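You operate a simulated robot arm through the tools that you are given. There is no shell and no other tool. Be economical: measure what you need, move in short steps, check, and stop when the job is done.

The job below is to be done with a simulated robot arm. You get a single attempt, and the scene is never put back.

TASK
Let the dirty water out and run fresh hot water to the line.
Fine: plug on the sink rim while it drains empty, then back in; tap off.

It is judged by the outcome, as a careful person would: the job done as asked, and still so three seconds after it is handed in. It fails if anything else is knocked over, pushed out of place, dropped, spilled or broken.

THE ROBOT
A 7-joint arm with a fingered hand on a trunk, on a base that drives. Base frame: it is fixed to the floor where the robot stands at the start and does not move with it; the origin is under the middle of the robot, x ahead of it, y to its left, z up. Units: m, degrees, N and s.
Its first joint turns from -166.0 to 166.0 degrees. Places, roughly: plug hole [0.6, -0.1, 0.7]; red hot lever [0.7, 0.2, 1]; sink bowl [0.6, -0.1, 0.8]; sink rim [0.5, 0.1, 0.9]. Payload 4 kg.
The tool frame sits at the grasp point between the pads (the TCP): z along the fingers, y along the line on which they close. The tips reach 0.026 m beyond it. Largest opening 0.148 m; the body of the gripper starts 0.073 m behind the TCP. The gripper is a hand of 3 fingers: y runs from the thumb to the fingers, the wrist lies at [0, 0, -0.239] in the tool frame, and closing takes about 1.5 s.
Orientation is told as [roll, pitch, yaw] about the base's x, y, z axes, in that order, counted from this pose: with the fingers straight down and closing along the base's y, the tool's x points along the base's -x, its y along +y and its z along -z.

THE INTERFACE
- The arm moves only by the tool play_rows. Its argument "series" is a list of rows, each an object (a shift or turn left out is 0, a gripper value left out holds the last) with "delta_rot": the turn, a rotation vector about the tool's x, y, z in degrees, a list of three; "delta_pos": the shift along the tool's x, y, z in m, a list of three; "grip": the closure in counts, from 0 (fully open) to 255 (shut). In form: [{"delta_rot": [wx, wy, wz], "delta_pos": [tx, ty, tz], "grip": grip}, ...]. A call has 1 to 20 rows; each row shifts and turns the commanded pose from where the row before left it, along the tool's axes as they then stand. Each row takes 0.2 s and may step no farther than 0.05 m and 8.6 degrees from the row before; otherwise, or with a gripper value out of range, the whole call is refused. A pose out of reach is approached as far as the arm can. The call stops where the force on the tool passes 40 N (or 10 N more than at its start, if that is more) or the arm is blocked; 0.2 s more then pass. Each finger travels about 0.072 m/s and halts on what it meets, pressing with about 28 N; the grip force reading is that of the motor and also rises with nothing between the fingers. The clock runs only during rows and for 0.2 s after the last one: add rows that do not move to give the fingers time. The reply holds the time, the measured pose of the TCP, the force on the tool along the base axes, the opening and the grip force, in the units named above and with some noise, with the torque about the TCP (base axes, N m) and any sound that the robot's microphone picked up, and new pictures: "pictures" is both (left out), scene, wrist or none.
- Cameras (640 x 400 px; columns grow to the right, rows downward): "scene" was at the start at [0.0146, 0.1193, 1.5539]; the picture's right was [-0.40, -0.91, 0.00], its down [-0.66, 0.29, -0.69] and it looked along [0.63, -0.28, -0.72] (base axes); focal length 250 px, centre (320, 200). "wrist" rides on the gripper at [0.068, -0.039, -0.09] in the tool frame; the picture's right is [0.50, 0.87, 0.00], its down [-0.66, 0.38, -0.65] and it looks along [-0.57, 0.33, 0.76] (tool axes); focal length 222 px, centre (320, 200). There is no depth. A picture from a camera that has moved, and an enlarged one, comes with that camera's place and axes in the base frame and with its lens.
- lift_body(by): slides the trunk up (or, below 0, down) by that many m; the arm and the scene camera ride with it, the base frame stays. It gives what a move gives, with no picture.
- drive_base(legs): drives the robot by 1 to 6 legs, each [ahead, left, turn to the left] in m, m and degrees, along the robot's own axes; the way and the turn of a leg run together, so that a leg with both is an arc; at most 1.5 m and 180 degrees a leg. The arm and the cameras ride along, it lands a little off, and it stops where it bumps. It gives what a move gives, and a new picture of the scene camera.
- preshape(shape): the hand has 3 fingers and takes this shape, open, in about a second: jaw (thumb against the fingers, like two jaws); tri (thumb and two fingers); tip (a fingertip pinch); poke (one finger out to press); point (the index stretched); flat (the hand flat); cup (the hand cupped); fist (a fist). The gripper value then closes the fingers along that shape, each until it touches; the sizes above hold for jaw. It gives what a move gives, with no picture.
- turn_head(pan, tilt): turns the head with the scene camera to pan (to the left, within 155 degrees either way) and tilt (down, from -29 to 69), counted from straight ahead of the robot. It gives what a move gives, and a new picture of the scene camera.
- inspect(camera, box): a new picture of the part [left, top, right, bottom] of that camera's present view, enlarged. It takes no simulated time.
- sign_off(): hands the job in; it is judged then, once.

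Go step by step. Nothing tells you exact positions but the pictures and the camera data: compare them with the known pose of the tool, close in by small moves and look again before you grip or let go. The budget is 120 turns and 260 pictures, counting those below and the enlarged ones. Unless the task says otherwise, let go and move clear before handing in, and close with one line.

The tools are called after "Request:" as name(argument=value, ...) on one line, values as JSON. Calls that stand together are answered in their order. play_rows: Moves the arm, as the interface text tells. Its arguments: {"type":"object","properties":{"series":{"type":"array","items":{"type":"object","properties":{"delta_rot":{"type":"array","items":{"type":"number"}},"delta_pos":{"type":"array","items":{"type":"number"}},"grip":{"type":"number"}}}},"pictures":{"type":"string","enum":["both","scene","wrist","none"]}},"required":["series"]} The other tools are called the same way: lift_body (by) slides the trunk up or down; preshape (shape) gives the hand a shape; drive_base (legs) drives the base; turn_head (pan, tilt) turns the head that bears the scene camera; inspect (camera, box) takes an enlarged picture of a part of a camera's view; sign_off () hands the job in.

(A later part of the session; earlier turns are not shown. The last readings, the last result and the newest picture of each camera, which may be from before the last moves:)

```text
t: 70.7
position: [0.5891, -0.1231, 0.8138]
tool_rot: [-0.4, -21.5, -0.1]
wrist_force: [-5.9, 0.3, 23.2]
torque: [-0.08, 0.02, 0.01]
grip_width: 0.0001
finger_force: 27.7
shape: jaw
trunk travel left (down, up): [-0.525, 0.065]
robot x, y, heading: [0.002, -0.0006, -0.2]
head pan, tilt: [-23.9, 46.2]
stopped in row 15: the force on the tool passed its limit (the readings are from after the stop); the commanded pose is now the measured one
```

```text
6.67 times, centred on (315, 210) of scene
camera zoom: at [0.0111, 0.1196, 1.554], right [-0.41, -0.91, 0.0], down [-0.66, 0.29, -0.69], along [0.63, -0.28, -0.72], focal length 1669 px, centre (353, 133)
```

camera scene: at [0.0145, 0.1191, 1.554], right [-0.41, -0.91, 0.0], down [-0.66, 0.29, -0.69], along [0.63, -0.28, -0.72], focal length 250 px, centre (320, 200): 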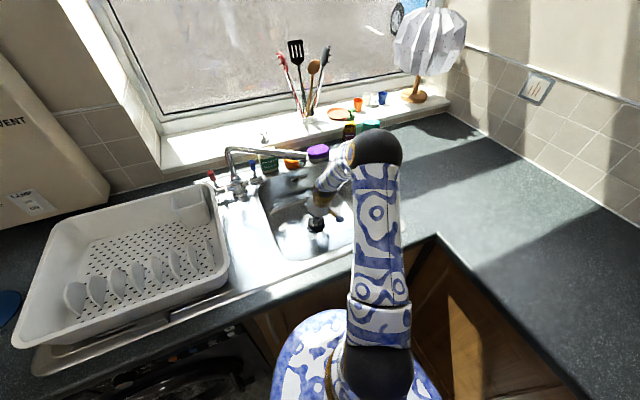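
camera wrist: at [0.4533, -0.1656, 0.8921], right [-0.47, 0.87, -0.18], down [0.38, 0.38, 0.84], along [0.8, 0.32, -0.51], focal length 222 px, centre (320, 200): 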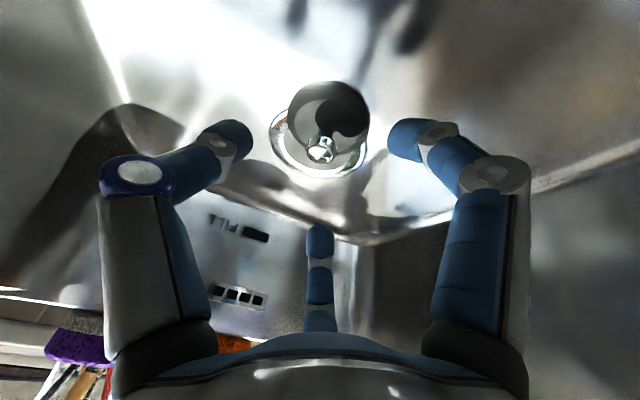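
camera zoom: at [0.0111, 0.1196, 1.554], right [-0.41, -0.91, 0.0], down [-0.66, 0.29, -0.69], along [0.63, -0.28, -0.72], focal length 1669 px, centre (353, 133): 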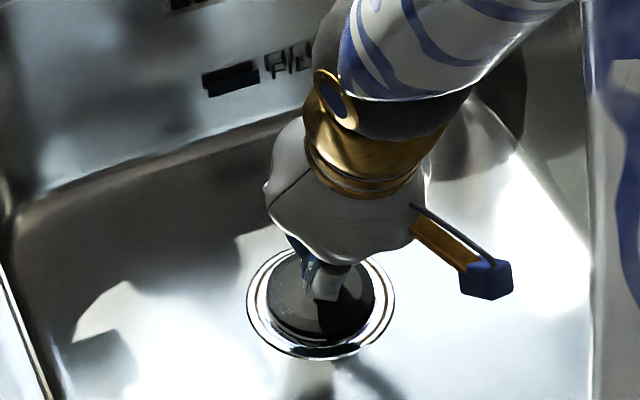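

The press reached 23 N+ with the knob top at about z 0.79. I'll rise clear and look at the ring to judge whether it is seated.

Request:
play_rows(series=[{"delta_pos": [0, 0, -0.03]}, {"delta_pos": [0, 0, -0.04], "grip": 80}, {"delta_pos": [0.02, 0, -0.02]}, {"delta_pos": [0.03, 0, 0]}, {}], pictures="none")

Request:
inspect(camera="wrist", box=[270, 20, 390, 120])

Request:
inspect(camera="scene", box=[285, 190, 345, 235])

```text
t: 71.9
position: [0.5128, -0.1212, 0.876]
tool_rot: [-0.3, -21.2, -0.1]
wrist_force: [-0.2, -0.4, -0.4]
torque: [0.01, 0.02, -0.01]
grip_width: 0.1014
finger_force: 0.1
shape: jaw
trunk travel left (down, up): [-0.525, 0.065]
robot x, y, heading: [-0.0003, -0.001, -0.0]
head pan, tilt: [-23.9, 46.2]
```

```text
4.00 times, centred on (330, 70) of wrist
camera zoom: at [0.4184, -0.1582, 0.9355], right [-0.46, 0.87, -0.19], down [0.38, 0.38, 0.84], along [0.8, 0.32, -0.5], focal length 888 px, centre (280, 720)
```

zoom: 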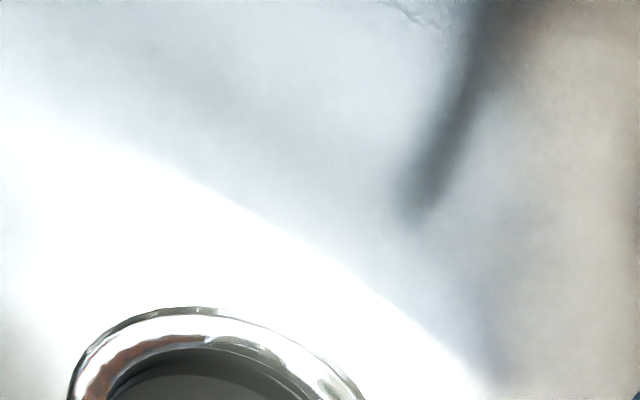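

```text
8.89 times, centred on (315, 212) of scene
camera zoom: at [0.0141, 0.119, 1.5539], right [-0.41, -0.91, 0.0], down [-0.66, 0.29, -0.69], along [0.63, -0.28, -0.72], focal length 2226 px, centre (364, 89)
```

zoom: 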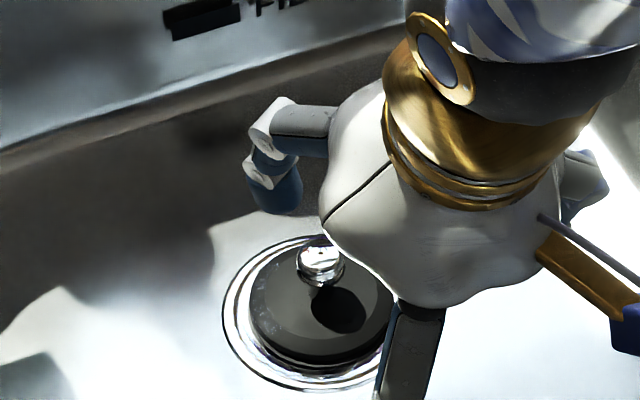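

Request:
inspect(camera="wrist", box=[250, 80, 370, 180])

```text
4.00 times, centred on (310, 130) of wrist
camera zoom: at [0.4184, -0.1582, 0.9355], right [-0.46, 0.87, -0.19], down [0.38, 0.38, 0.84], along [0.8, 0.32, -0.5], focal length 888 px, centre (360, 480)
```

zoom: 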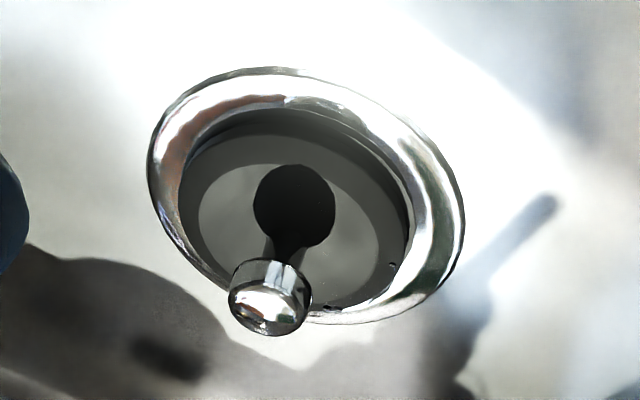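

It looks nearly concentric, but I want proof. I'll repeat my very first probe at the same spot, where the seated disc stopped me at TCP z 0.784.

Request:
play_rows(series=[{"delta_pos": [-0.0156, 0.005, 0.0058], "grip": 255}, {}, {}, {}, {}, {"delta_pos": [0, 0, 0.03]}, {"delta_pos": [0, 0, 0.03]}, {"delta_pos": [0, 0, 0.015]}, {"delta_pos": [0, 0, 0.008]}, {"delta_pos": [0, 0, 0.004]}, {"delta_pos": [0, 0, 0.004]}, {"delta_pos": [0, 0, 0.004]}, {"delta_pos": [0, 0, 0.004]}, {"delta_pos": [0, 0, 0.004]}, {"delta_pos": [0, 0, 0.004]}], pictures="none")

Request:
inspect(camera="wrist", box=[220, 40, 420, 210])

```text
t: 75.1
position: [0.5645, -0.1185, 0.783]
tool_rot: [-0.6, -21.6, -0.4]
wrist_force: [-12.7, 1.4, 27.1]
torque: [-0.04, 0.11, 0.06]
grip_width: 0.0001
finger_force: 27.9
shape: jaw
trunk travel left (down, up): [-0.525, 0.065]
robot x, y, heading: [-0.0034, 0.0031, -0.1]
head pan, tilt: [-23.9, 46.2]
stopped in row 15: the force on the tool passed its limit (the readings are from after the stop); the commanded pose is now the measured one
```

```text
2.35 times, centred on (320, 125) of wrist
camera zoom: at [0.4702, -0.1555, 0.8417], right [-0.46, 0.87, -0.19], down [0.37, 0.38, 0.85], along [0.81, 0.32, -0.5], focal length 523 px, centre (320, 376)
```

zoom: 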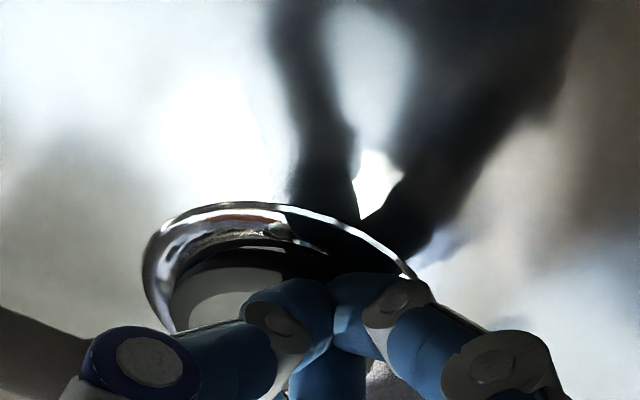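

Contact came at the same height (0.783 vs 0.784), so the plug is seated. Next I'll withdraw and bring the hand near the red lever for a close look.

Request:
play_rows(series=[{"delta_pos": [0, 0, -0.05]}, {"delta_pos": [0, 0, -0.05]}, {"delta_pos": [0.01, 0, -0.05]}, {"delta_pos": [0.01, 0, -0.05]}, {"delta_pos": [0, 0.045, -0.04]}, {"delta_pos": [0, 0.045, -0.03]}, {"delta_pos": [0, 0.045, 0]}, {"delta_pos": [0, 0.045, 0]}, {"delta_pos": [0, 0.045, 0]}, {"delta_pos": [0, 0.045, 0]}, {"delta_pos": [0, 0.02, 0]}, {"delta_pos": [-0.04, 0, 0.015]}, {"delta_pos": [-0.04, 0, 0.015]}, {}])

Request:
inspect(camera="scene", box=[285, 190, 345, 235])

```text
refused: row 3 steps farther than a row can; nothing moved
```

```text
8.89 times, centred on (315, 212) of scene
camera zoom: at [0.0095, 0.1198, 1.5542], right [-0.41, -0.91, 0.0], down [-0.66, 0.29, -0.69], along [0.63, -0.28, -0.72], focal length 2226 px, centre (364, 89)
```

zoom: 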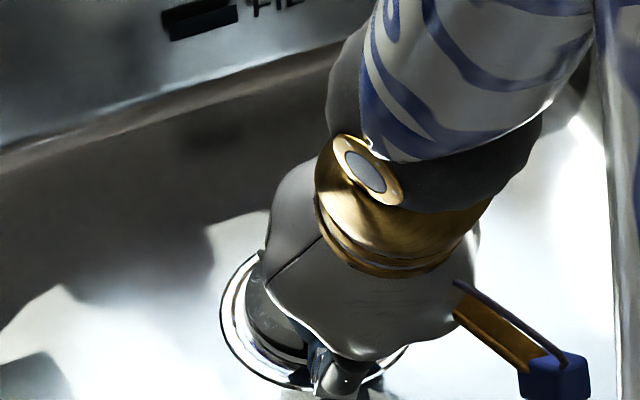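

One row was too long, so I'll resend with shorter steps: withdraw, then go near the red lever.

Request:
play_rows(series=[{"delta_pos": [0, 0, -0.045]}, {"delta_pos": [0, 0, -0.045]}, {"delta_pos": [0.01, 0, -0.045]}, {"delta_pos": [0.01, 0, -0.045]}, {"delta_pos": [0, 0.03, -0.035]}, {"delta_pos": [0, 0.03, -0.035]}, {"delta_pos": [0, 0.04, -0.02]}, {"delta_pos": [0, 0.045, 0]}, {"delta_pos": [0, 0.045, 0]}, {"delta_pos": [0, 0.045, 0]}, {"delta_pos": [0, 0.045, 0]}, {"delta_pos": [0, 0.03, 0]}, {"delta_pos": [-0.04, 0, 0.015]}, {"delta_pos": [-0.04, 0, 0.015]}, {}])

Request:
inspect(camera="scene", box=[285, 190, 345, 235])

```text
t: 78.3
position: [0.5386, 0.1952, 1.0227]
tool_rot: [-0.4, -21.4, -0.2]
wrist_force: [-0.8, -1.6, 0.9]
torque: [0.03, 0.05, 0.06]
grip_width: 0.0
finger_force: 27.5
shape: jaw
trunk travel left (down, up): [-0.525, 0.065]
robot x, y, heading: [-0.0024, -0.0029, 0.1]
head pan, tilt: [-23.9, 46.2]
camera scene: at [0.0139, 0.1188, 1.554], right [-0.41, -0.91, 0.0], down [-0.66, 0.29, -0.69], along [0.63, -0.28, -0.72], focal length 250 px, centre (320, 200)
camera wrist: at [0.4439, 0.1573, 1.0826], right [-0.46, 0.87, -0.19], down [0.37, 0.38, 0.84], along [0.81, 0.32, -0.5], focal length 222 px, centre (320, 200)
```

scene: 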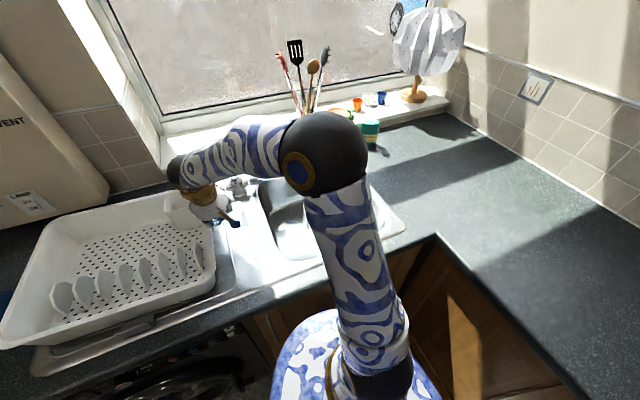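
wrist: 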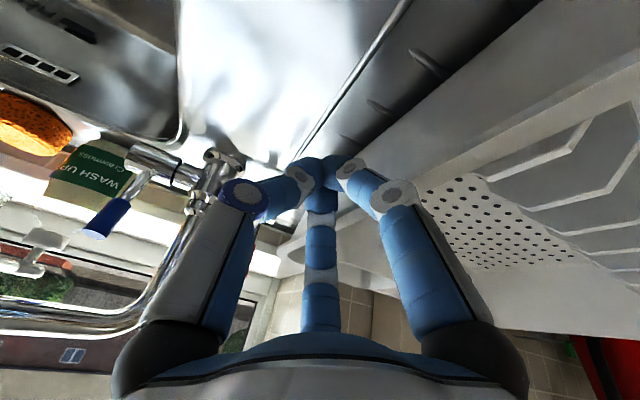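

```text
8.89 times, centred on (315, 212) of scene
camera zoom: at [0.0139, 0.1188, 1.554], right [-0.41, -0.91, 0.0], down [-0.66, 0.29, -0.69], along [0.63, -0.28, -0.72], focal length 2226 px, centre (364, 89)
```

zoom: 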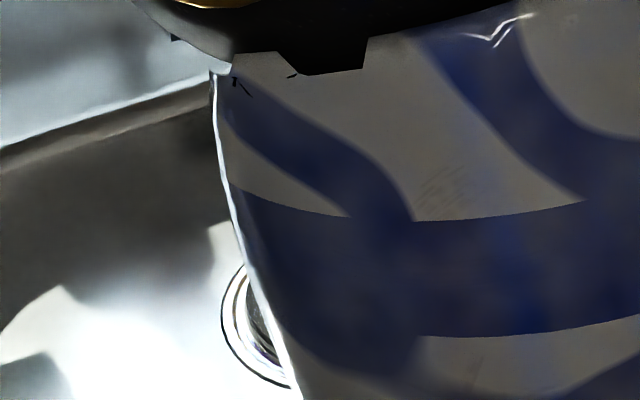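

The dish rack appears shifted to the left: my hand swept too low past it. I'll retreat right and up, then measure the displacement.

Request:
play_rows(series=[{"delta_pos": [0, -0.03, -0.02]}, {"delta_pos": [0, -0.03, -0.035]}, {"delta_pos": [0.02, -0.04, -0.02]}, {"delta_pos": [0.03, -0.04, -0.02]}, {"delta_pos": [0, -0.045, -0.02]}, {"delta_pos": [0, -0.045, -0.02]}, {"delta_pos": [0, -0.045, 0]}, {"delta_pos": [0, -0.045, 0]}], pictures="scene")

Request:
inspect(camera="scene", box=[0, 130, 270, 390])

```text
refused: row 4 steps farther than a row can; nothing moved
```

```text
1.54 times, centred on (135, 260) of scene
camera zoom: at [0.0139, 0.1188, 1.554], right [-0.41, -0.91, 0.0], down [-0.66, 0.29, -0.69], along [0.63, -0.28, -0.72], focal length 385 px, centre (605, 108)
```

zoom: 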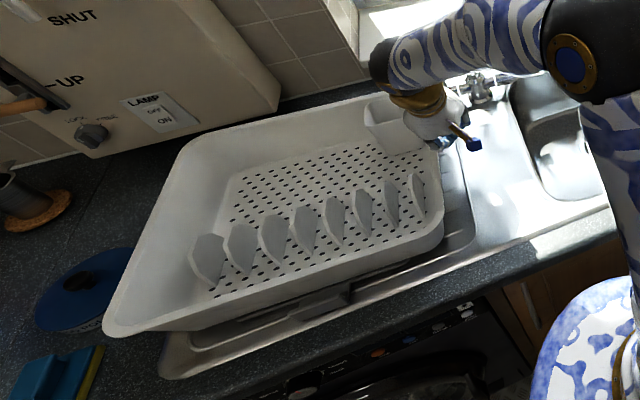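

The rack has moved some 5 cm left and must be restored. First I retreat with shorter steps.

Request:
play_rows(series=[{"delta_pos": [0, -0.02, -0.01]}, {"delta_pos": [0, -0.03, -0.035]}, {"delta_pos": [0.01, -0.035, -0.02]}, {"delta_pos": [0.02, -0.035, -0.02]}, {"delta_pos": [0.02, -0.04, -0.01]}, {"delta_pos": [0, -0.045, -0.01]}, {"delta_pos": [0, -0.045, -0.01]}, {"delta_pos": [0, -0.045, 0]}], pictures="scene")

Request:
inspect(camera="scene", box=[0, 130, 270, 390])

```text
t: 80.1
position: [0.445, -0.0996, 1.1144]
tool_rot: [-0.5, -21.4, -0.2]
wrist_force: [0.4, -0.2, -0.6]
torque: [-0.02, -0.02, 0.02]
grip_width: 0.0
finger_force: 28.4
shape: jaw
trunk travel left (down, up): [-0.525, 0.065]
robot x, y, heading: [0.0026, -0.0012, -0.2]
head pan, tilt: [-23.9, 46.2]
camera scene: at [0.014, 0.1187, 1.554], right [-0.41, -0.91, 0.0], down [-0.66, 0.29, -0.69], along [0.63, -0.28, -0.72], focal length 250 px, centre (320, 200)
```

scene: 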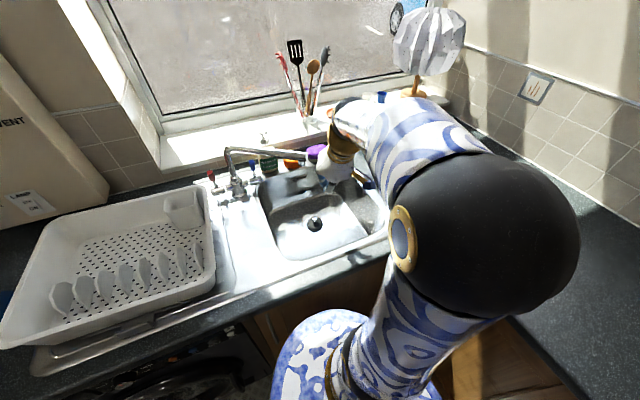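

```text
1.54 times, centred on (135, 260) of scene
camera zoom: at [0.014, 0.1187, 1.554], right [-0.41, -0.91, 0.0], down [-0.66, 0.29, -0.69], along [0.63, -0.28, -0.72], focal length 385 px, centre (605, 108)
```

zoom: 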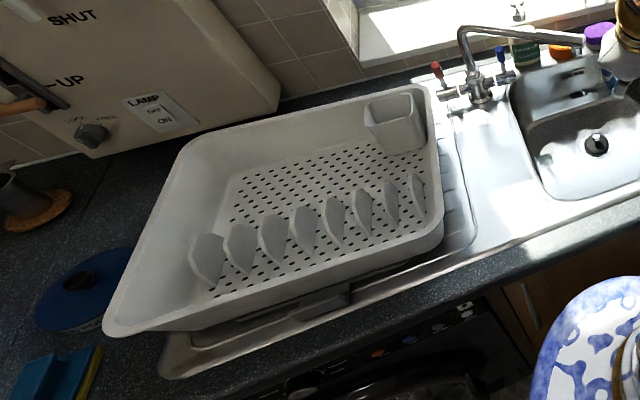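

Retreated; nothing else seems disturbed and the plug is visible in the drain. I'll take the same enlargements as before for a direct comparison of the rack's position.

Request:
inspect(camera="scene", box=[200, 130, 390, 270])

Request:
inspect(camera="scene", box=[180, 120, 360, 270])

```text
2.86 times, centred on (295, 200) of scene
camera zoom: at [0.014, 0.1187, 1.554], right [-0.41, -0.91, 0.0], down [-0.66, 0.29, -0.69], along [0.63, -0.28, -0.72], focal length 715 px, centre (391, 200)
```

zoom: 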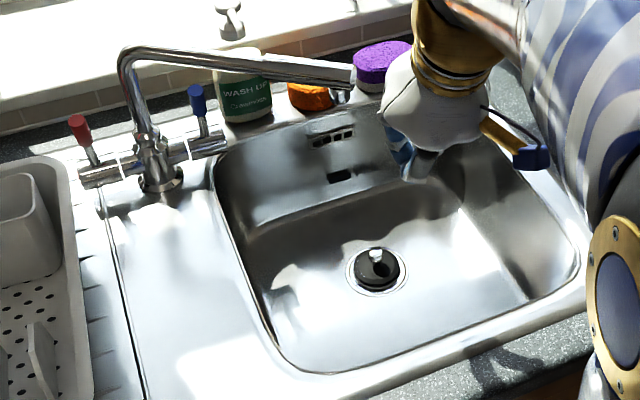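

```text
2.67 times, centred on (270, 195) of scene
camera zoom: at [0.014, 0.1187, 1.554], right [-0.41, -0.91, 0.0], down [-0.66, 0.29, -0.69], along [0.63, -0.28, -0.72], focal length 668 px, centre (453, 213)
```

zoom: 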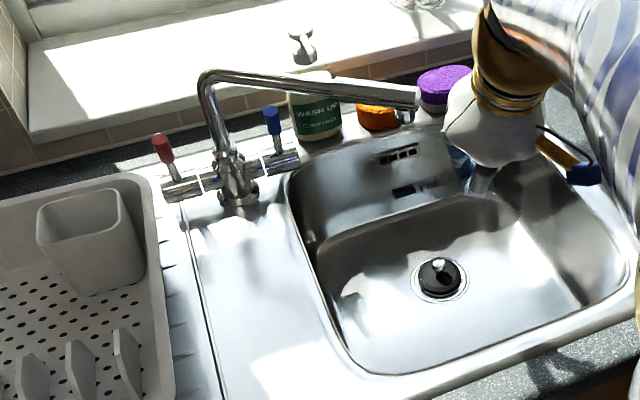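

The rack has shifted about 25–30 mm left and turned some 2° clockwise. I'll bring the hand, high this time, above its right wall to locate the rim, so I can grip it and set it back.

Request:
play_rows(series=[{"delta_pos": [-0.017, 0, -0.046]}, {"delta_pos": [0, 0.045, 0], "grip": 120}, {"delta_pos": [0, 0.045, 0]}, {"delta_pos": [0, 0.045, 0]}, {"delta_pos": [0, 0.045, 0]}, {"delta_pos": [0, 0.045, 0]}, {"delta_pos": [0, 0.045, 0]}, {"delta_pos": [0, 0.035, 0]}, {}])

Request:
inspect(camera="wrist", box=[180, 0, 480, 240])

```text
t: 82.1
position: [0.4481, 0.2054, 1.1613]
tool_rot: [-0.5, -21.4, -0.3]
wrist_force: [0.4, 0.6, -0.5]
torque: [0.0, 0.0, -0.01]
grip_width: 0.0782
finger_force: 0.1
shape: jaw
trunk travel left (down, up): [-0.525, 0.065]
robot x, y, heading: [-0.003, -0.0037, -0.0]
head pan, tilt: [-23.9, 46.2]
camera scene: at [0.0139, 0.1191, 1.5539], right [-0.41, -0.91, 0.0], down [-0.66, 0.29, -0.69], along [0.63, -0.28, -0.72], focal length 250 px, centre (320, 200)
camera wrist: at [0.3517, 0.1683, 1.2209], right [-0.46, 0.87, -0.19], down [0.37, 0.38, 0.84], along [0.81, 0.32, -0.5], focal length 222 px, centre (320, 200)
```

scene: 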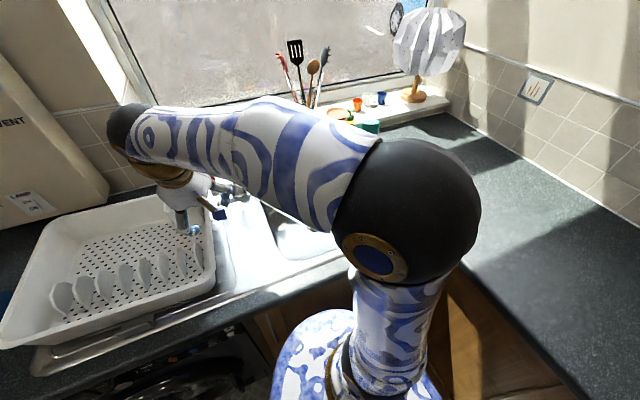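
wrist: 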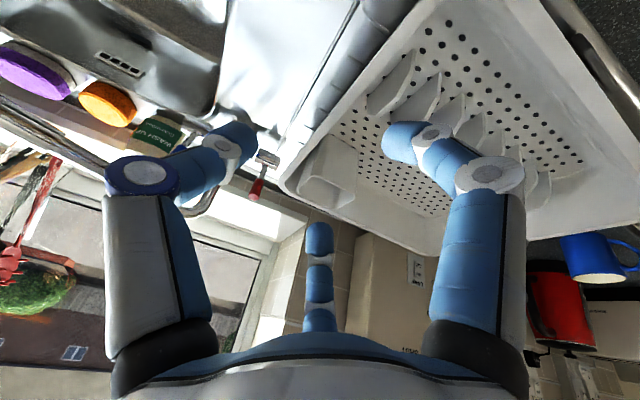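

```text
1.67 times, centred on (330, 120) of wrist
camera zoom: at [0.3517, 0.1683, 1.2209], right [-0.46, 0.87, -0.19], down [0.37, 0.38, 0.84], along [0.81, 0.32, -0.5], focal length 370 px, centre (303, 333)
```

zoom: 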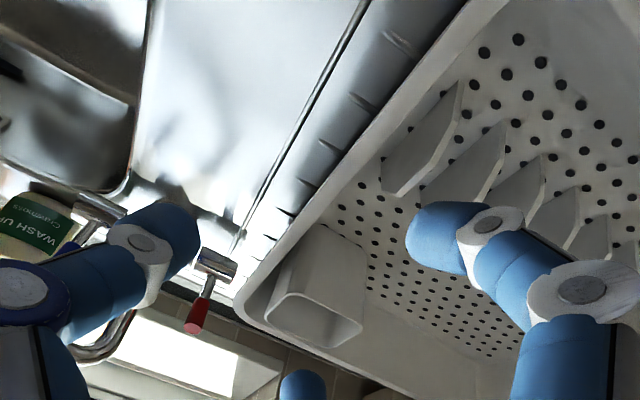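

I have a clear view of the rack now: its right rim runs at y≈0.23, z≈0.99, with free floor between cup and plate slots. I'll close the fingers, lower them just inside that wall, near the rack's middle, and check before pulling it back.

Request:
play_rows(series=[{"delta_pos": [-0.013, 0.035, 0.03], "grip": 255}, {"delta_pos": [-0.0137, 0.035, 0.03]}, {}, {}, {"delta_pos": [0, 0, 0.035]}, {"delta_pos": [0, 0, 0.035]}, {}])

Request:
inspect(camera="wrist", box=[220, 40, 460, 240])

```text
t: 83.7
position: [0.5225, 0.2761, 1.0482]
tool_rot: [-0.5, -21.4, -0.3]
wrist_force: [-0.3, 0.8, -0.1]
torque: [-0.01, -0.02, 0.01]
grip_width: 0.0001
finger_force: 28.2
shape: jaw
trunk travel left (down, up): [-0.525, 0.065]
robot x, y, heading: [-0.0042, -0.0005, 0.0]
head pan, tilt: [-23.9, 46.2]
camera scene: at [0.014, 0.1191, 1.5539], right [-0.41, -0.91, 0.0], down [-0.66, 0.29, -0.69], along [0.63, -0.28, -0.72], focal length 250 px, centre (320, 200)
camera wrist: at [0.4272, 0.2383, 1.1074], right [-0.46, 0.87, -0.19], down [0.38, 0.38, 0.84], along [0.81, 0.32, -0.5], focal length 222 px, centre (320, 200)
```

scene: 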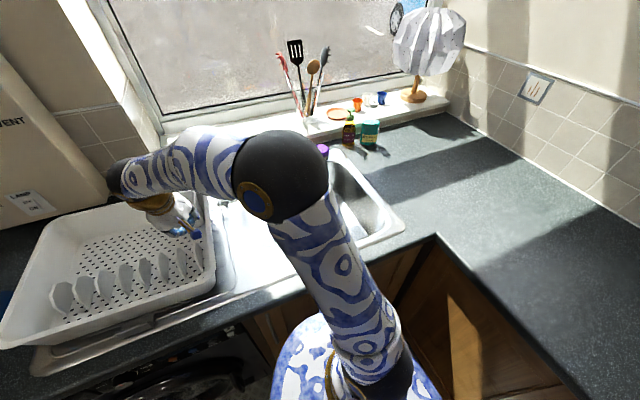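
wrist: 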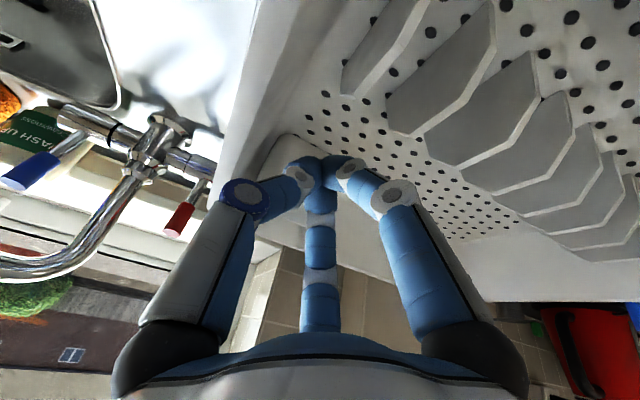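

```text
2.00 times, centred on (340, 140) of wrist
camera zoom: at [0.4272, 0.2383, 1.1074], right [-0.46, 0.87, -0.19], down [0.38, 0.38, 0.84], along [0.81, 0.32, -0.5], focal length 444 px, centre (280, 320)
```

zoom: 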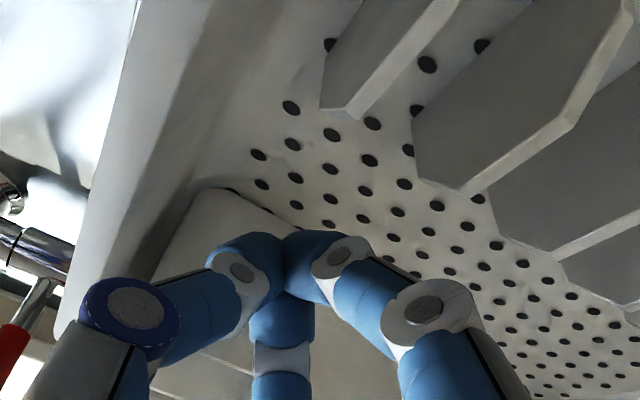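

There's a clear pocket between cup and slots. I'll go down another 6 cm and then ease toward the wall until I feel contact.

Request:
play_rows(series=[{"delta_pos": [0.003, 0, 0.03]}, {"delta_pos": [0.0033, 0, 0.03]}, {}, {"delta_pos": [0, -0.005, 0]}, {"delta_pos": [0, -0.005, 0]}], pictures="wrist")

Request:
inspect(camera="scene", box=[200, 130, 390, 270])

```text
t: 84.9
position: [0.5376, 0.2646, 0.9907]
tool_rot: [-0.5, -21.3, -0.3]
wrist_force: [-0.1, 2.1, -0.6]
torque: [-0.06, -0.03, -0.01]
grip_width: 0.0
finger_force: 28.1
shape: jaw
trunk travel left (down, up): [-0.525, 0.065]
robot x, y, heading: [0.0021, -0.0026, 0.1]
head pan, tilt: [-23.9, 46.2]
camera wrist: at [0.442, 0.2278, 1.0504], right [-0.46, 0.87, -0.19], down [0.37, 0.38, 0.84], along [0.81, 0.32, -0.5], focal length 222 px, centre (320, 200)
```

wrist: 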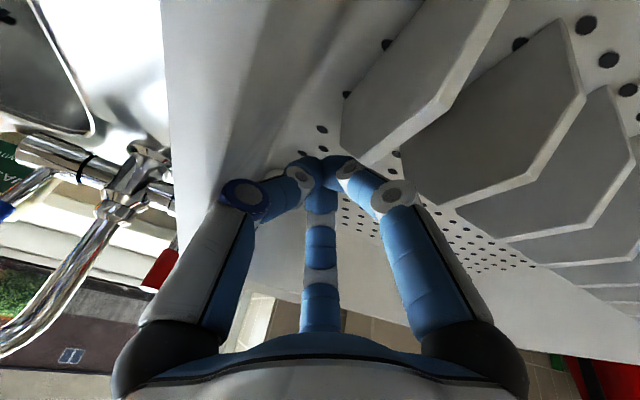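

```text
2.86 times, centred on (295, 200) of scene
camera zoom: at [0.014, 0.1195, 1.5539], right [-0.41, -0.91, 0.0], down [-0.66, 0.29, -0.69], along [0.63, -0.28, -0.72], focal length 715 px, centre (391, 200)
```

zoom: 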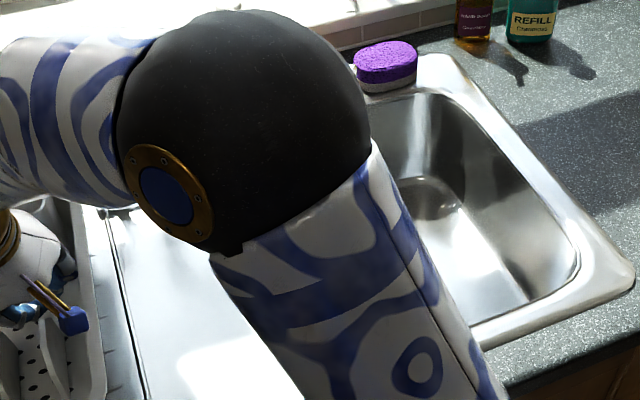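

Contact made and the rack is beginning to slide back. I'll continue 20 mm and compare.

Request:
play_rows(series=[{"delta_pos": [0, -0.005, 0]}, {"delta_pos": [0, -0.005, 0]}, {"delta_pos": [0, -0.004, 0]}, {"delta_pos": [0, -0.003, 0]}, {}], pictures="none")

Request:
inspect(camera="scene", box=[0, 130, 270, 390])

Request:
inspect(camera="scene", box=[200, 130, 390, 270])

```text
t: 86.1
position: [0.5371, 0.2466, 0.9905]
tool_rot: [-0.5, -21.5, -0.3]
wrist_force: [-0.1, 3.9, 0.7]
torque: [-0.11, 0.0, -0.06]
grip_width: 0.0
finger_force: 28.4
shape: jaw
trunk travel left (down, up): [-0.525, 0.065]
robot x, y, heading: [0.0009, -0.0033, -0.1]
head pan, tilt: [-23.9, 46.2]
```

```text
1.54 times, centred on (135, 260) of scene
camera zoom: at [0.0139, 0.1195, 1.5539], right [-0.41, -0.91, 0.0], down [-0.66, 0.29, -0.69], along [0.63, -0.28, -0.72], focal length 385 px, centre (605, 108)
```

zoom: 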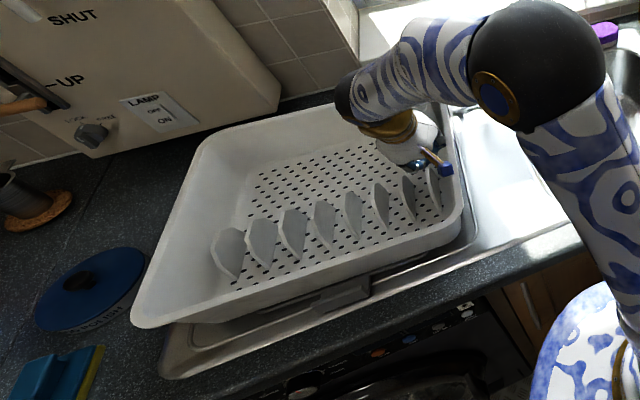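

```text
2.86 times, centred on (295, 200) of scene
camera zoom: at [0.0139, 0.1195, 1.5539], right [-0.41, -0.91, 0.0], down [-0.66, 0.29, -0.69], along [0.63, -0.28, -0.72], focal length 715 px, centre (391, 200)
```

zoom: 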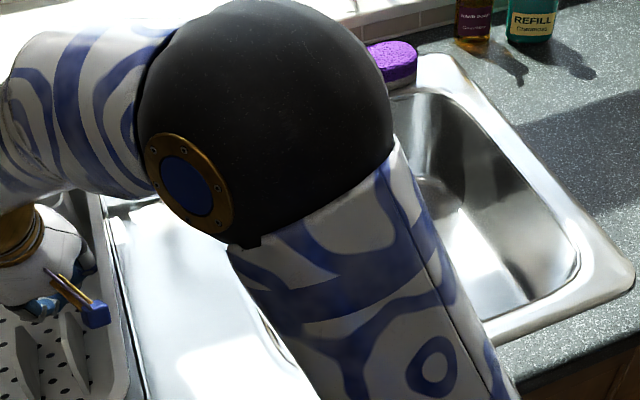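

The rack's corners now match their original pixels closely (front-left corner ~(13, 341) against (12, 345)). I'll back off the wall, rise clear, and verify unobstructed.

Request:
play_rows(series=[{"delta_pos": [0, 0.006, 0]}, {"delta_pos": [-0.01, 0.0, -0.03]}, {"delta_pos": [-0.01, 0, -0.035]}, {"delta_pos": [0, 0, -0.045]}, {"delta_pos": [0, 0, -0.045]}, {"delta_pos": [0.01, -0.045, -0.01]}, {"delta_pos": [0.01, -0.045, 0]}, {"delta_pos": [0.01, -0.045, 0]}, {"delta_pos": [0, -0.045, 0]}, {"delta_pos": [0, -0.045, 0]}, {"delta_pos": [0, -0.045, 0]}, {"delta_pos": [0, -0.045, 0]}, {"delta_pos": [0, -0.045, 0]}], pictures="scene")

Request:
inspect(camera="scene", box=[200, 130, 390, 270])

Request:
inspect(camera="scene", box=[180, 120, 360, 270])

```text
t: 88.9
position: [0.4651, -0.1048, 1.1417]
tool_rot: [-0.5, -21.4, -0.3]
wrist_force: [0.5, -0.1, 0.7]
torque: [0.0, 0.0, 0.0]
grip_width: 0.0
finger_force: 27.9
shape: jaw
trunk travel left (down, up): [-0.525, 0.065]
robot x, y, heading: [-0.0029, 0.001, 0.2]
head pan, tilt: [-23.9, 46.2]
camera scene: at [0.0141, 0.1187, 1.554], right [-0.41, -0.91, 0.0], down [-0.66, 0.29, -0.69], along [0.63, -0.28, -0.72], focal length 250 px, centre (320, 200)
```

scene: 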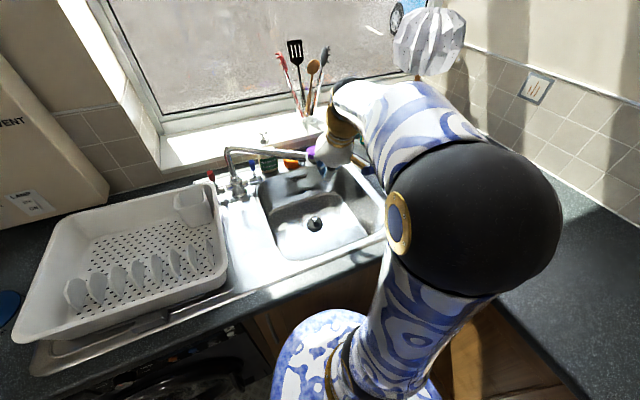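

```text
2.86 times, centred on (295, 200) of scene
camera zoom: at [0.0141, 0.1187, 1.554], right [-0.41, -0.91, 0.0], down [-0.66, 0.29, -0.69], along [0.63, -0.28, -0.72], focal length 715 px, centre (391, 200)
```

zoom: 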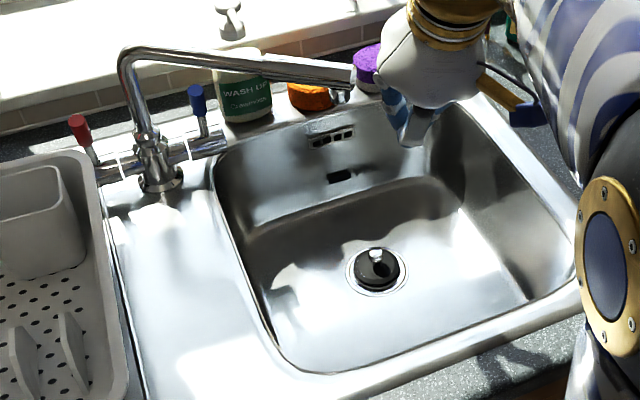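

```text
2.67 times, centred on (270, 195) of scene
camera zoom: at [0.0141, 0.1187, 1.554], right [-0.41, -0.91, 0.0], down [-0.66, 0.29, -0.69], along [0.63, -0.28, -0.72], focal length 668 px, centre (453, 213)
```

zoom: 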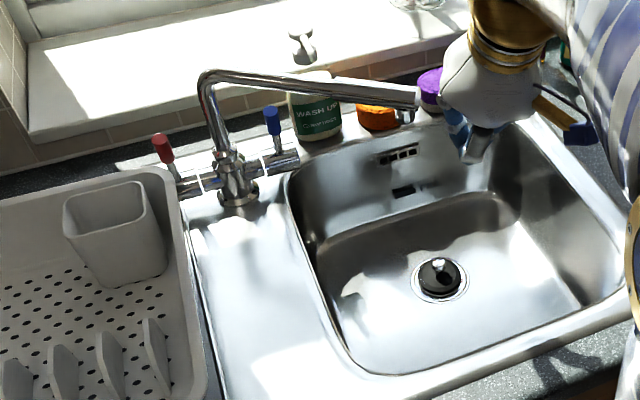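

The rack is back to within a few millimetres of where it stood. Now the lever: I'll approach high, above the rack, and stop short of it to look.

Request:
play_rows(series=[{"delta_pos": [-0.009, 0.03, -0.023]}, {"delta_pos": [0, 0.045, 0]}, {"delta_pos": [0, 0.045, 0]}, {"delta_pos": [0, 0.045, 0]}, {"delta_pos": [0, 0.045, 0]}, {"delta_pos": [0, 0.045, 0]}, {"delta_pos": [0, 0.035, 0]}, {"delta_pos": [-0.041, 0, 0.016]}, {"delta_pos": [-0.041, 0, 0.016]}, {"delta_pos": [-0.041, 0, 0.016]}, {"delta_pos": [-0.02, 0, 0.03]}, {}])

Request:
inspect(camera="wrist", box=[180, 60, 420, 260])

```text
t: 91.5
position: [0.6292, 0.1839, 1.1457]
tool_rot: [-0.5, -21.4, -0.1]
wrist_force: [-0.4, 0.5, -0.9]
torque: [0.02, 0.0, 0.04]
grip_width: 0.0
finger_force: 28.4
shape: jaw
trunk travel left (down, up): [-0.525, 0.065]
robot x, y, heading: [-0.0022, -0.0001, -0.1]
head pan, tilt: [-23.9, 46.2]
camera scene: at [0.014, 0.119, 1.554], right [-0.41, -0.91, 0.0], down [-0.66, 0.29, -0.69], along [0.63, -0.28, -0.72], focal length 250 px, centre (320, 200)
camera wrist: at [0.5346, 0.1464, 1.2063], right [-0.46, 0.87, -0.19], down [0.37, 0.38, 0.84], along [0.81, 0.32, -0.5], focal length 222 px, centre (320, 200)
```

scene: 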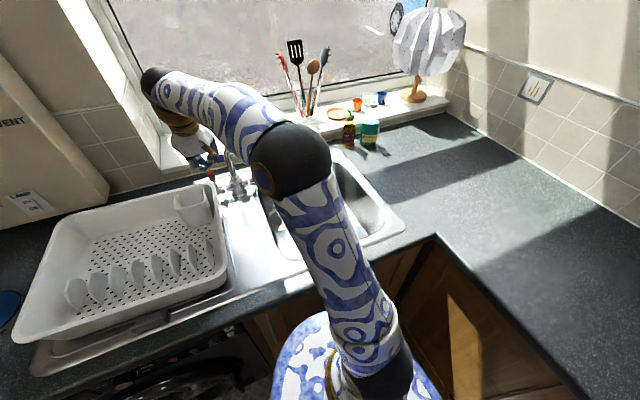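
wrist: 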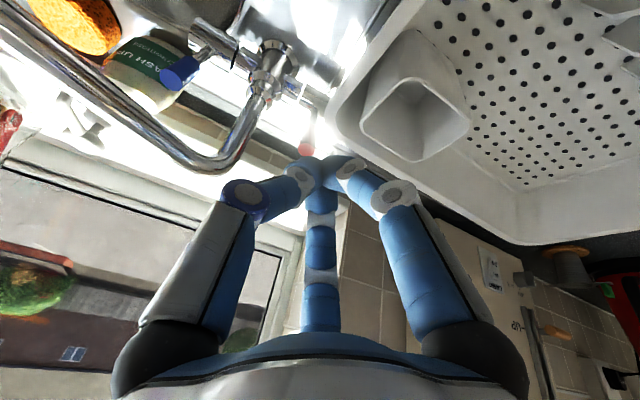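

```text
2.00 times, centred on (300, 160) of wrist
camera zoom: at [0.5346, 0.1464, 1.2063], right [-0.46, 0.87, -0.19], down [0.37, 0.38, 0.84], along [0.81, 0.32, -0.5], focal length 444 px, centre (360, 280)
```

zoom: 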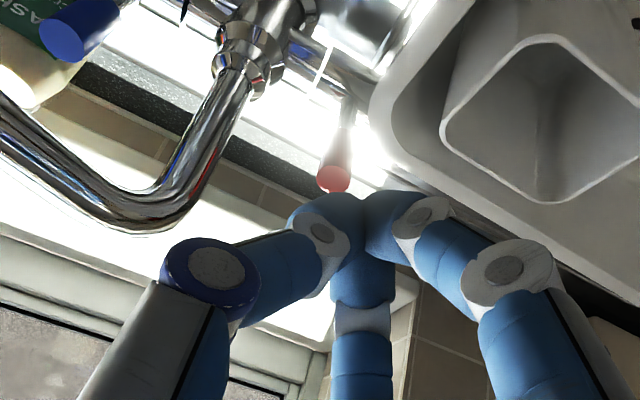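

The lever stands at about [0.738, 0.193], top at z 1.02, squeezed between the rack corner and the tap column. A single extended finger suits better, so I'll try the poke shape and view it.

Request:
preshape(shape="poke")

Request:
play_rows(series=[{}])

```text
t: 92.4
position: [0.6295, 0.1833, 1.1467]
tool_rot: [-0.5, -21.4, -0.2]
wrist_force: [-0.3, 0.6, -0.3]
torque: [0.01, -0.04, 0.02]
grip_width: 0.0
finger_force: 0.0
shape: poke
trunk travel left (down, up): [-0.525, 0.065]
robot x, y, heading: [-0.0021, -0.0004, -0.1]
head pan, tilt: [-23.9, 46.2]
```

```text
t: 92.8
position: [0.6305, 0.1839, 1.147]
tool_rot: [-0.6, -21.4, -0.2]
wrist_force: [0.4, 0.1, -0.1]
torque: [-0.02, 0.0, -0.03]
grip_width: 0.0
finger_force: 0.1
shape: poke
trunk travel left (down, up): [-0.525, 0.065]
robot x, y, heading: [0.0016, -0.0016, 0.0]
head pan, tilt: [-23.9, 46.2]
camera scene: at [0.014, 0.1191, 1.5539], right [-0.41, -0.91, 0.0], down [-0.66, 0.29, -0.69], along [0.63, -0.28, -0.72], focal length 250 px, centre (320, 200)
camera wrist: at [0.5344, 0.1465, 1.2065], right [-0.46, 0.87, -0.19], down [0.37, 0.38, 0.84], along [0.81, 0.32, -0.5], focal length 222 px, centre (320, 200)
```

scene: 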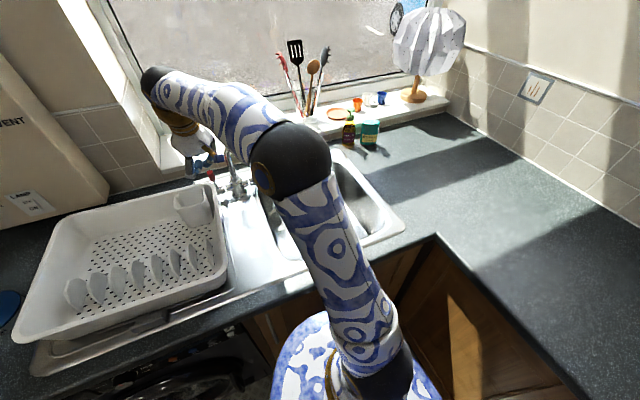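
wrist: 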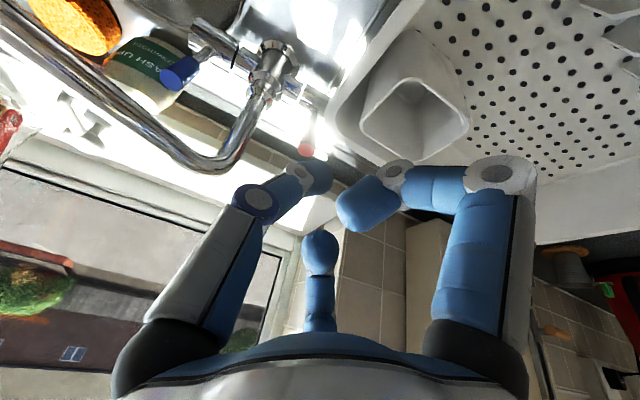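

Poke keeps its knuckle on the tap side. I'll check the point shape as well.

Request:
preshape(shape="point")

Request:
play_rows(series=[{}], pictures="wrist")

```text
t: 93.7
position: [0.6296, 0.1829, 1.1479]
tool_rot: [-0.5, -21.4, -0.3]
wrist_force: [0.5, 0.2, 0.7]
torque: [-0.02, 0.0, -0.02]
grip_width: 0.1418
finger_force: 0.0
shape: point
trunk travel left (down, up): [-0.525, 0.065]
robot x, y, heading: [0.0001, 0.0027, -0.1]
head pan, tilt: [-23.9, 46.2]
```

```text
t: 94.1
position: [0.6294, 0.183, 1.1462]
tool_rot: [-0.4, -21.3, -0.1]
wrist_force: [-0.5, 0.2, 0.1]
torque: [-0.02, 0.01, 0.0]
grip_width: 0.1423
finger_force: 0.0
shape: point
trunk travel left (down, up): [-0.525, 0.065]
robot x, y, heading: [0.0021, -0.0038, -0.4]
head pan, tilt: [-23.9, 46.2]
camera wrist: at [0.5344, 0.1465, 1.2065], right [-0.46, 0.87, -0.19], down [0.37, 0.38, 0.84], along [0.81, 0.32, -0.5], focal length 222 px, centre (320, 200)
```

wrist: 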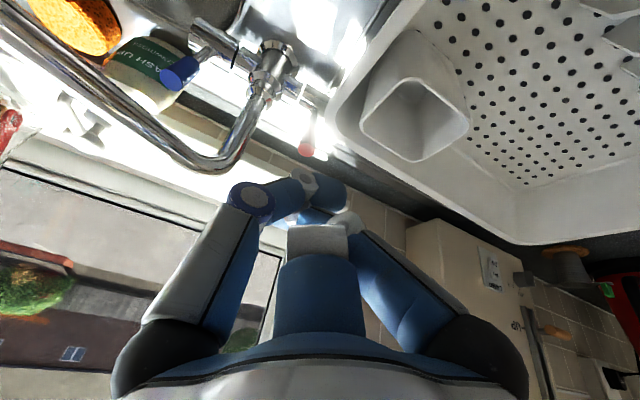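

Neither helps, so I'll use the jaw hand turned 60° about its axis: that puts a gap between fingers toward the tap column and lets me grip the lever from above. I'll do the turn here, where there's room.

Request:
preshape(shape="jaw")

Request:
play_rows(series=[{"delta_rot": [0, 0, 7.5], "grip": 120}, {"delta_rot": [0, 0, 7.5]}, {"delta_rot": [0, 0, 7.5]}, {"delta_rot": [0, 0, 7.5]}, {"delta_rot": [0, 0, 7.5]}, {"delta_rot": [0, 0, 7.5]}, {"delta_rot": [0, 0, 7.5]}, {"delta_rot": [0, 0, 7.5]}, {}])

```text
t: 95.0
position: [0.6307, 0.183, 1.1465]
tool_rot: [-0.5, -21.4, -0.1]
wrist_force: [0.0, 0.0, 0.7]
torque: [-0.01, -0.01, -0.02]
grip_width: 0.148
finger_force: 0.0
shape: jaw
trunk travel left (down, up): [-0.525, 0.065]
robot x, y, heading: [0.0021, 0.0013, -0.4]
head pan, tilt: [-23.9, 46.2]
```

```text
t: 97.0
position: [0.6287, 0.1835, 1.1449]
tool_rot: [18.5, -11.0, -62.2]
wrist_force: [-1.0, -0.3, -0.4]
torque: [0.03, 0.0, -0.03]
grip_width: 0.0793
finger_force: 0.0
shape: jaw
trunk travel left (down, up): [-0.525, 0.065]
robot x, y, heading: [-0.0049, 0.0015, -0.0]
head pan, tilt: [-23.9, 46.2]
camera scene: at [0.014, 0.1191, 1.5539], right [-0.41, -0.91, 0.0], down [-0.66, 0.29, -0.69], along [0.63, -0.28, -0.72], focal length 250 px, centre (320, 200)
camera wrist: at [0.534, 0.224, 1.204], right [0.47, 0.86, 0.18], down [0.37, -0.38, 0.85], along [0.8, -0.34, -0.5], focal length 222 px, centre (320, 200)
```

scene: 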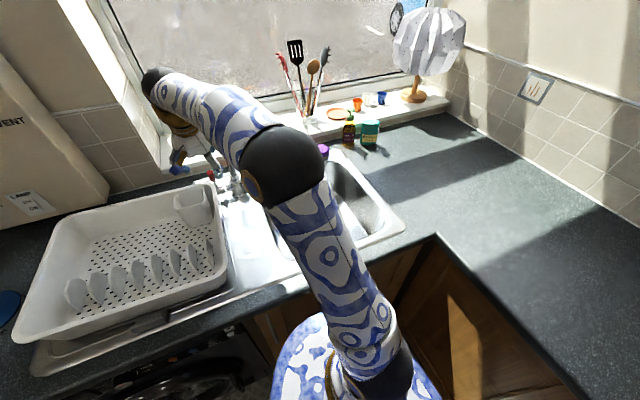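
wrist: 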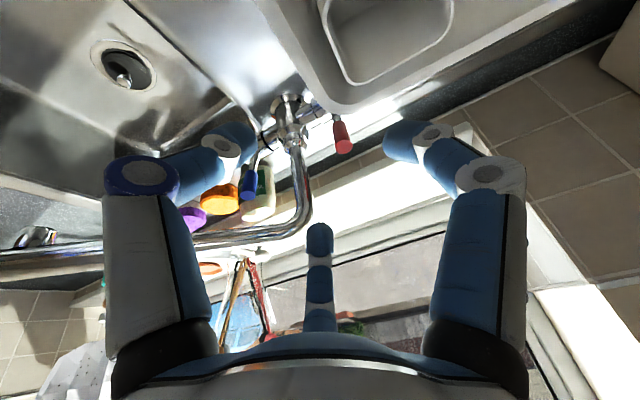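

The view is good: the column lies in the gap between the left and middle fingers. I'll move forward over the lever, staying above it, and look.

Request:
play_rows(series=[{"delta_pos": [-0.0139, 0.0257, 0.0222]}, {"delta_pos": [-0.0139, 0.0257, 0.0222]}, {"delta_pos": [-0.0139, 0.0257, 0.0222]}, {}])

Request:
inspect(camera="wrist", box=[200, 40, 460, 240])

```text
t: 98.0
position: [0.7326, 0.1854, 1.112]
tool_rot: [18.4, -10.9, -62.1]
wrist_force: [0.4, -0.9, 0.3]
torque: [0.01, 0.04, -0.01]
grip_width: 0.0784
finger_force: 0.0
shape: jaw
trunk travel left (down, up): [-0.525, 0.065]
robot x, y, heading: [-0.0015, 0.0017, 0.1]
head pan, tilt: [-23.9, 46.2]
camera scene: at [0.014, 0.119, 1.554], right [-0.41, -0.91, 0.0], down [-0.66, 0.29, -0.69], along [0.63, -0.28, -0.72], focal length 250 px, centre (320, 200)
camera wrist: at [0.639, 0.2261, 1.172], right [0.47, 0.86, 0.17], down [0.37, -0.37, 0.85], along [0.8, -0.34, -0.5], focal length 222 px, centre (320, 200)
```

scene: 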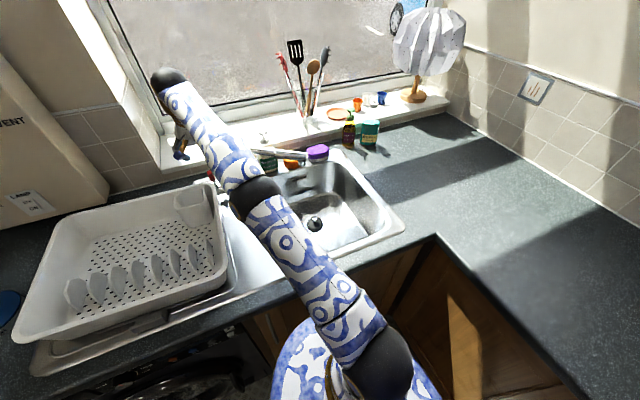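
wrist: 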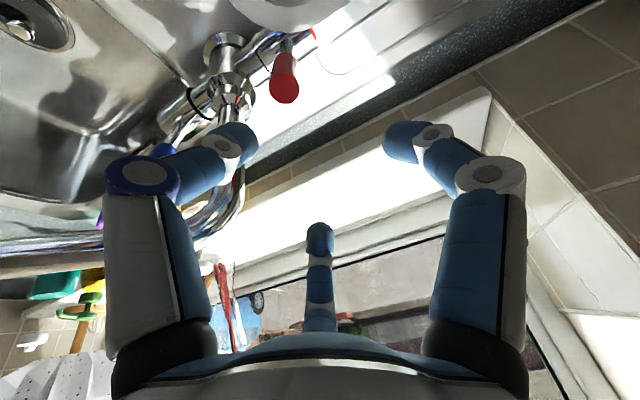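

```text
2.00 times, centred on (330, 140) of wrist
camera zoom: at [0.639, 0.2261, 1.172], right [0.47, 0.86, 0.17], down [0.37, -0.37, 0.85], along [0.8, -0.34, -0.5], focal length 444 px, centre (300, 320)
```

zoom: 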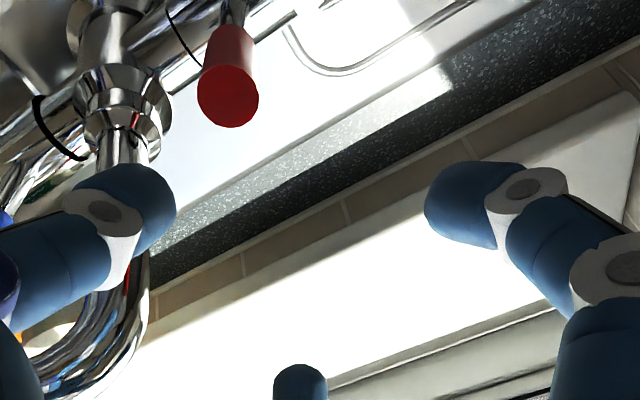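

Combining all views, the lever actually stands nearer: top at [0.707, 0.189, 1.05], base at [0.719, 0.186, 0.972]. I'll move back over it, narrow the opening, and lower partway.

Request:
play_rows(series=[{"delta_pos": [0.0175, -0.0254, -0.012], "grip": 150}, {}, {"delta_pos": [0.0041, -0.0072, 0.0211]}, {}], pictures="wrist")

Request:
inspect(camera="wrist", box=[220, 60, 420, 240])

Request:
inspect(camera="scene", box=[140, 100, 280, 220])

```text
t: 99.0
position: [0.7004, 0.1873, 1.091]
tool_rot: [18.5, -10.9, -62.1]
wrist_force: [0.1, -0.3, 0.0]
torque: [-0.02, 0.01, 0.01]
grip_width: 0.0614
finger_force: 0.0
shape: jaw
trunk travel left (down, up): [-0.525, 0.065]
robot x, y, heading: [-0.0027, 0.0018, -0.1]
head pan, tilt: [-23.9, 46.2]
camera wrist: at [0.6059, 0.2281, 1.15], right [0.47, 0.86, 0.18], down [0.37, -0.37, 0.85], along [0.8, -0.34, -0.5], focal length 222 px, centre (320, 200)
```

wrist: 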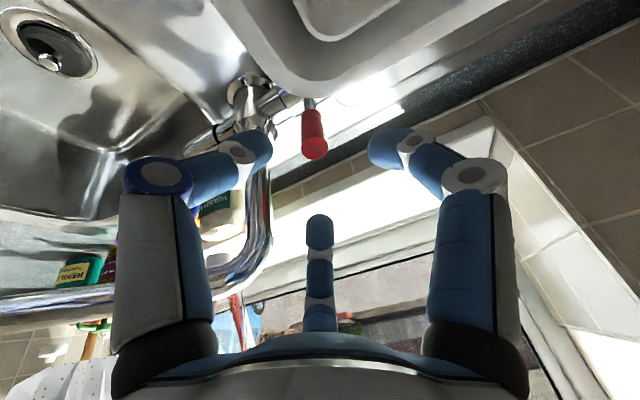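

```text
2.22 times, centred on (320, 150) of wrist
camera zoom: at [0.6059, 0.2281, 1.15], right [0.47, 0.86, 0.18], down [0.37, -0.37, 0.85], along [0.8, -0.34, -0.5], focal length 494 px, centre (320, 311)
```

zoom: 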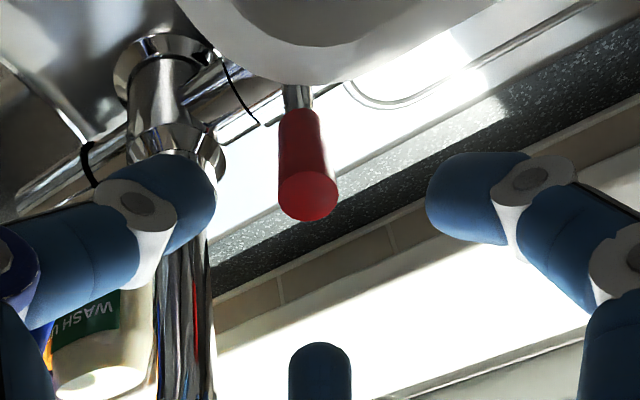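

```text
3.33 times, centred on (210, 160) of scene
camera zoom: at [0.0139, 0.119, 1.554], right [-0.41, -0.91, 0.0], down [-0.66, 0.29, -0.69], along [0.63, -0.28, -0.72], focal length 835 px, centre (687, 333)
```

zoom: 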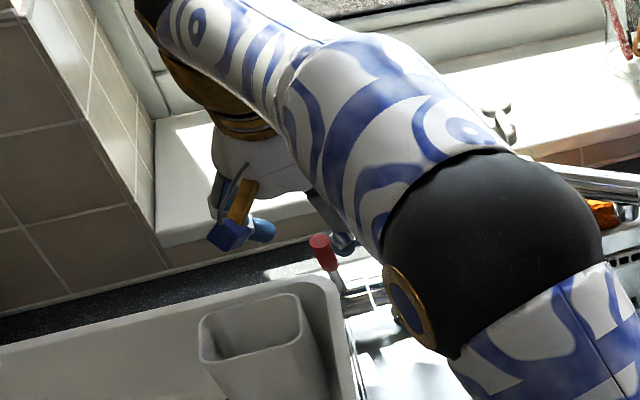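

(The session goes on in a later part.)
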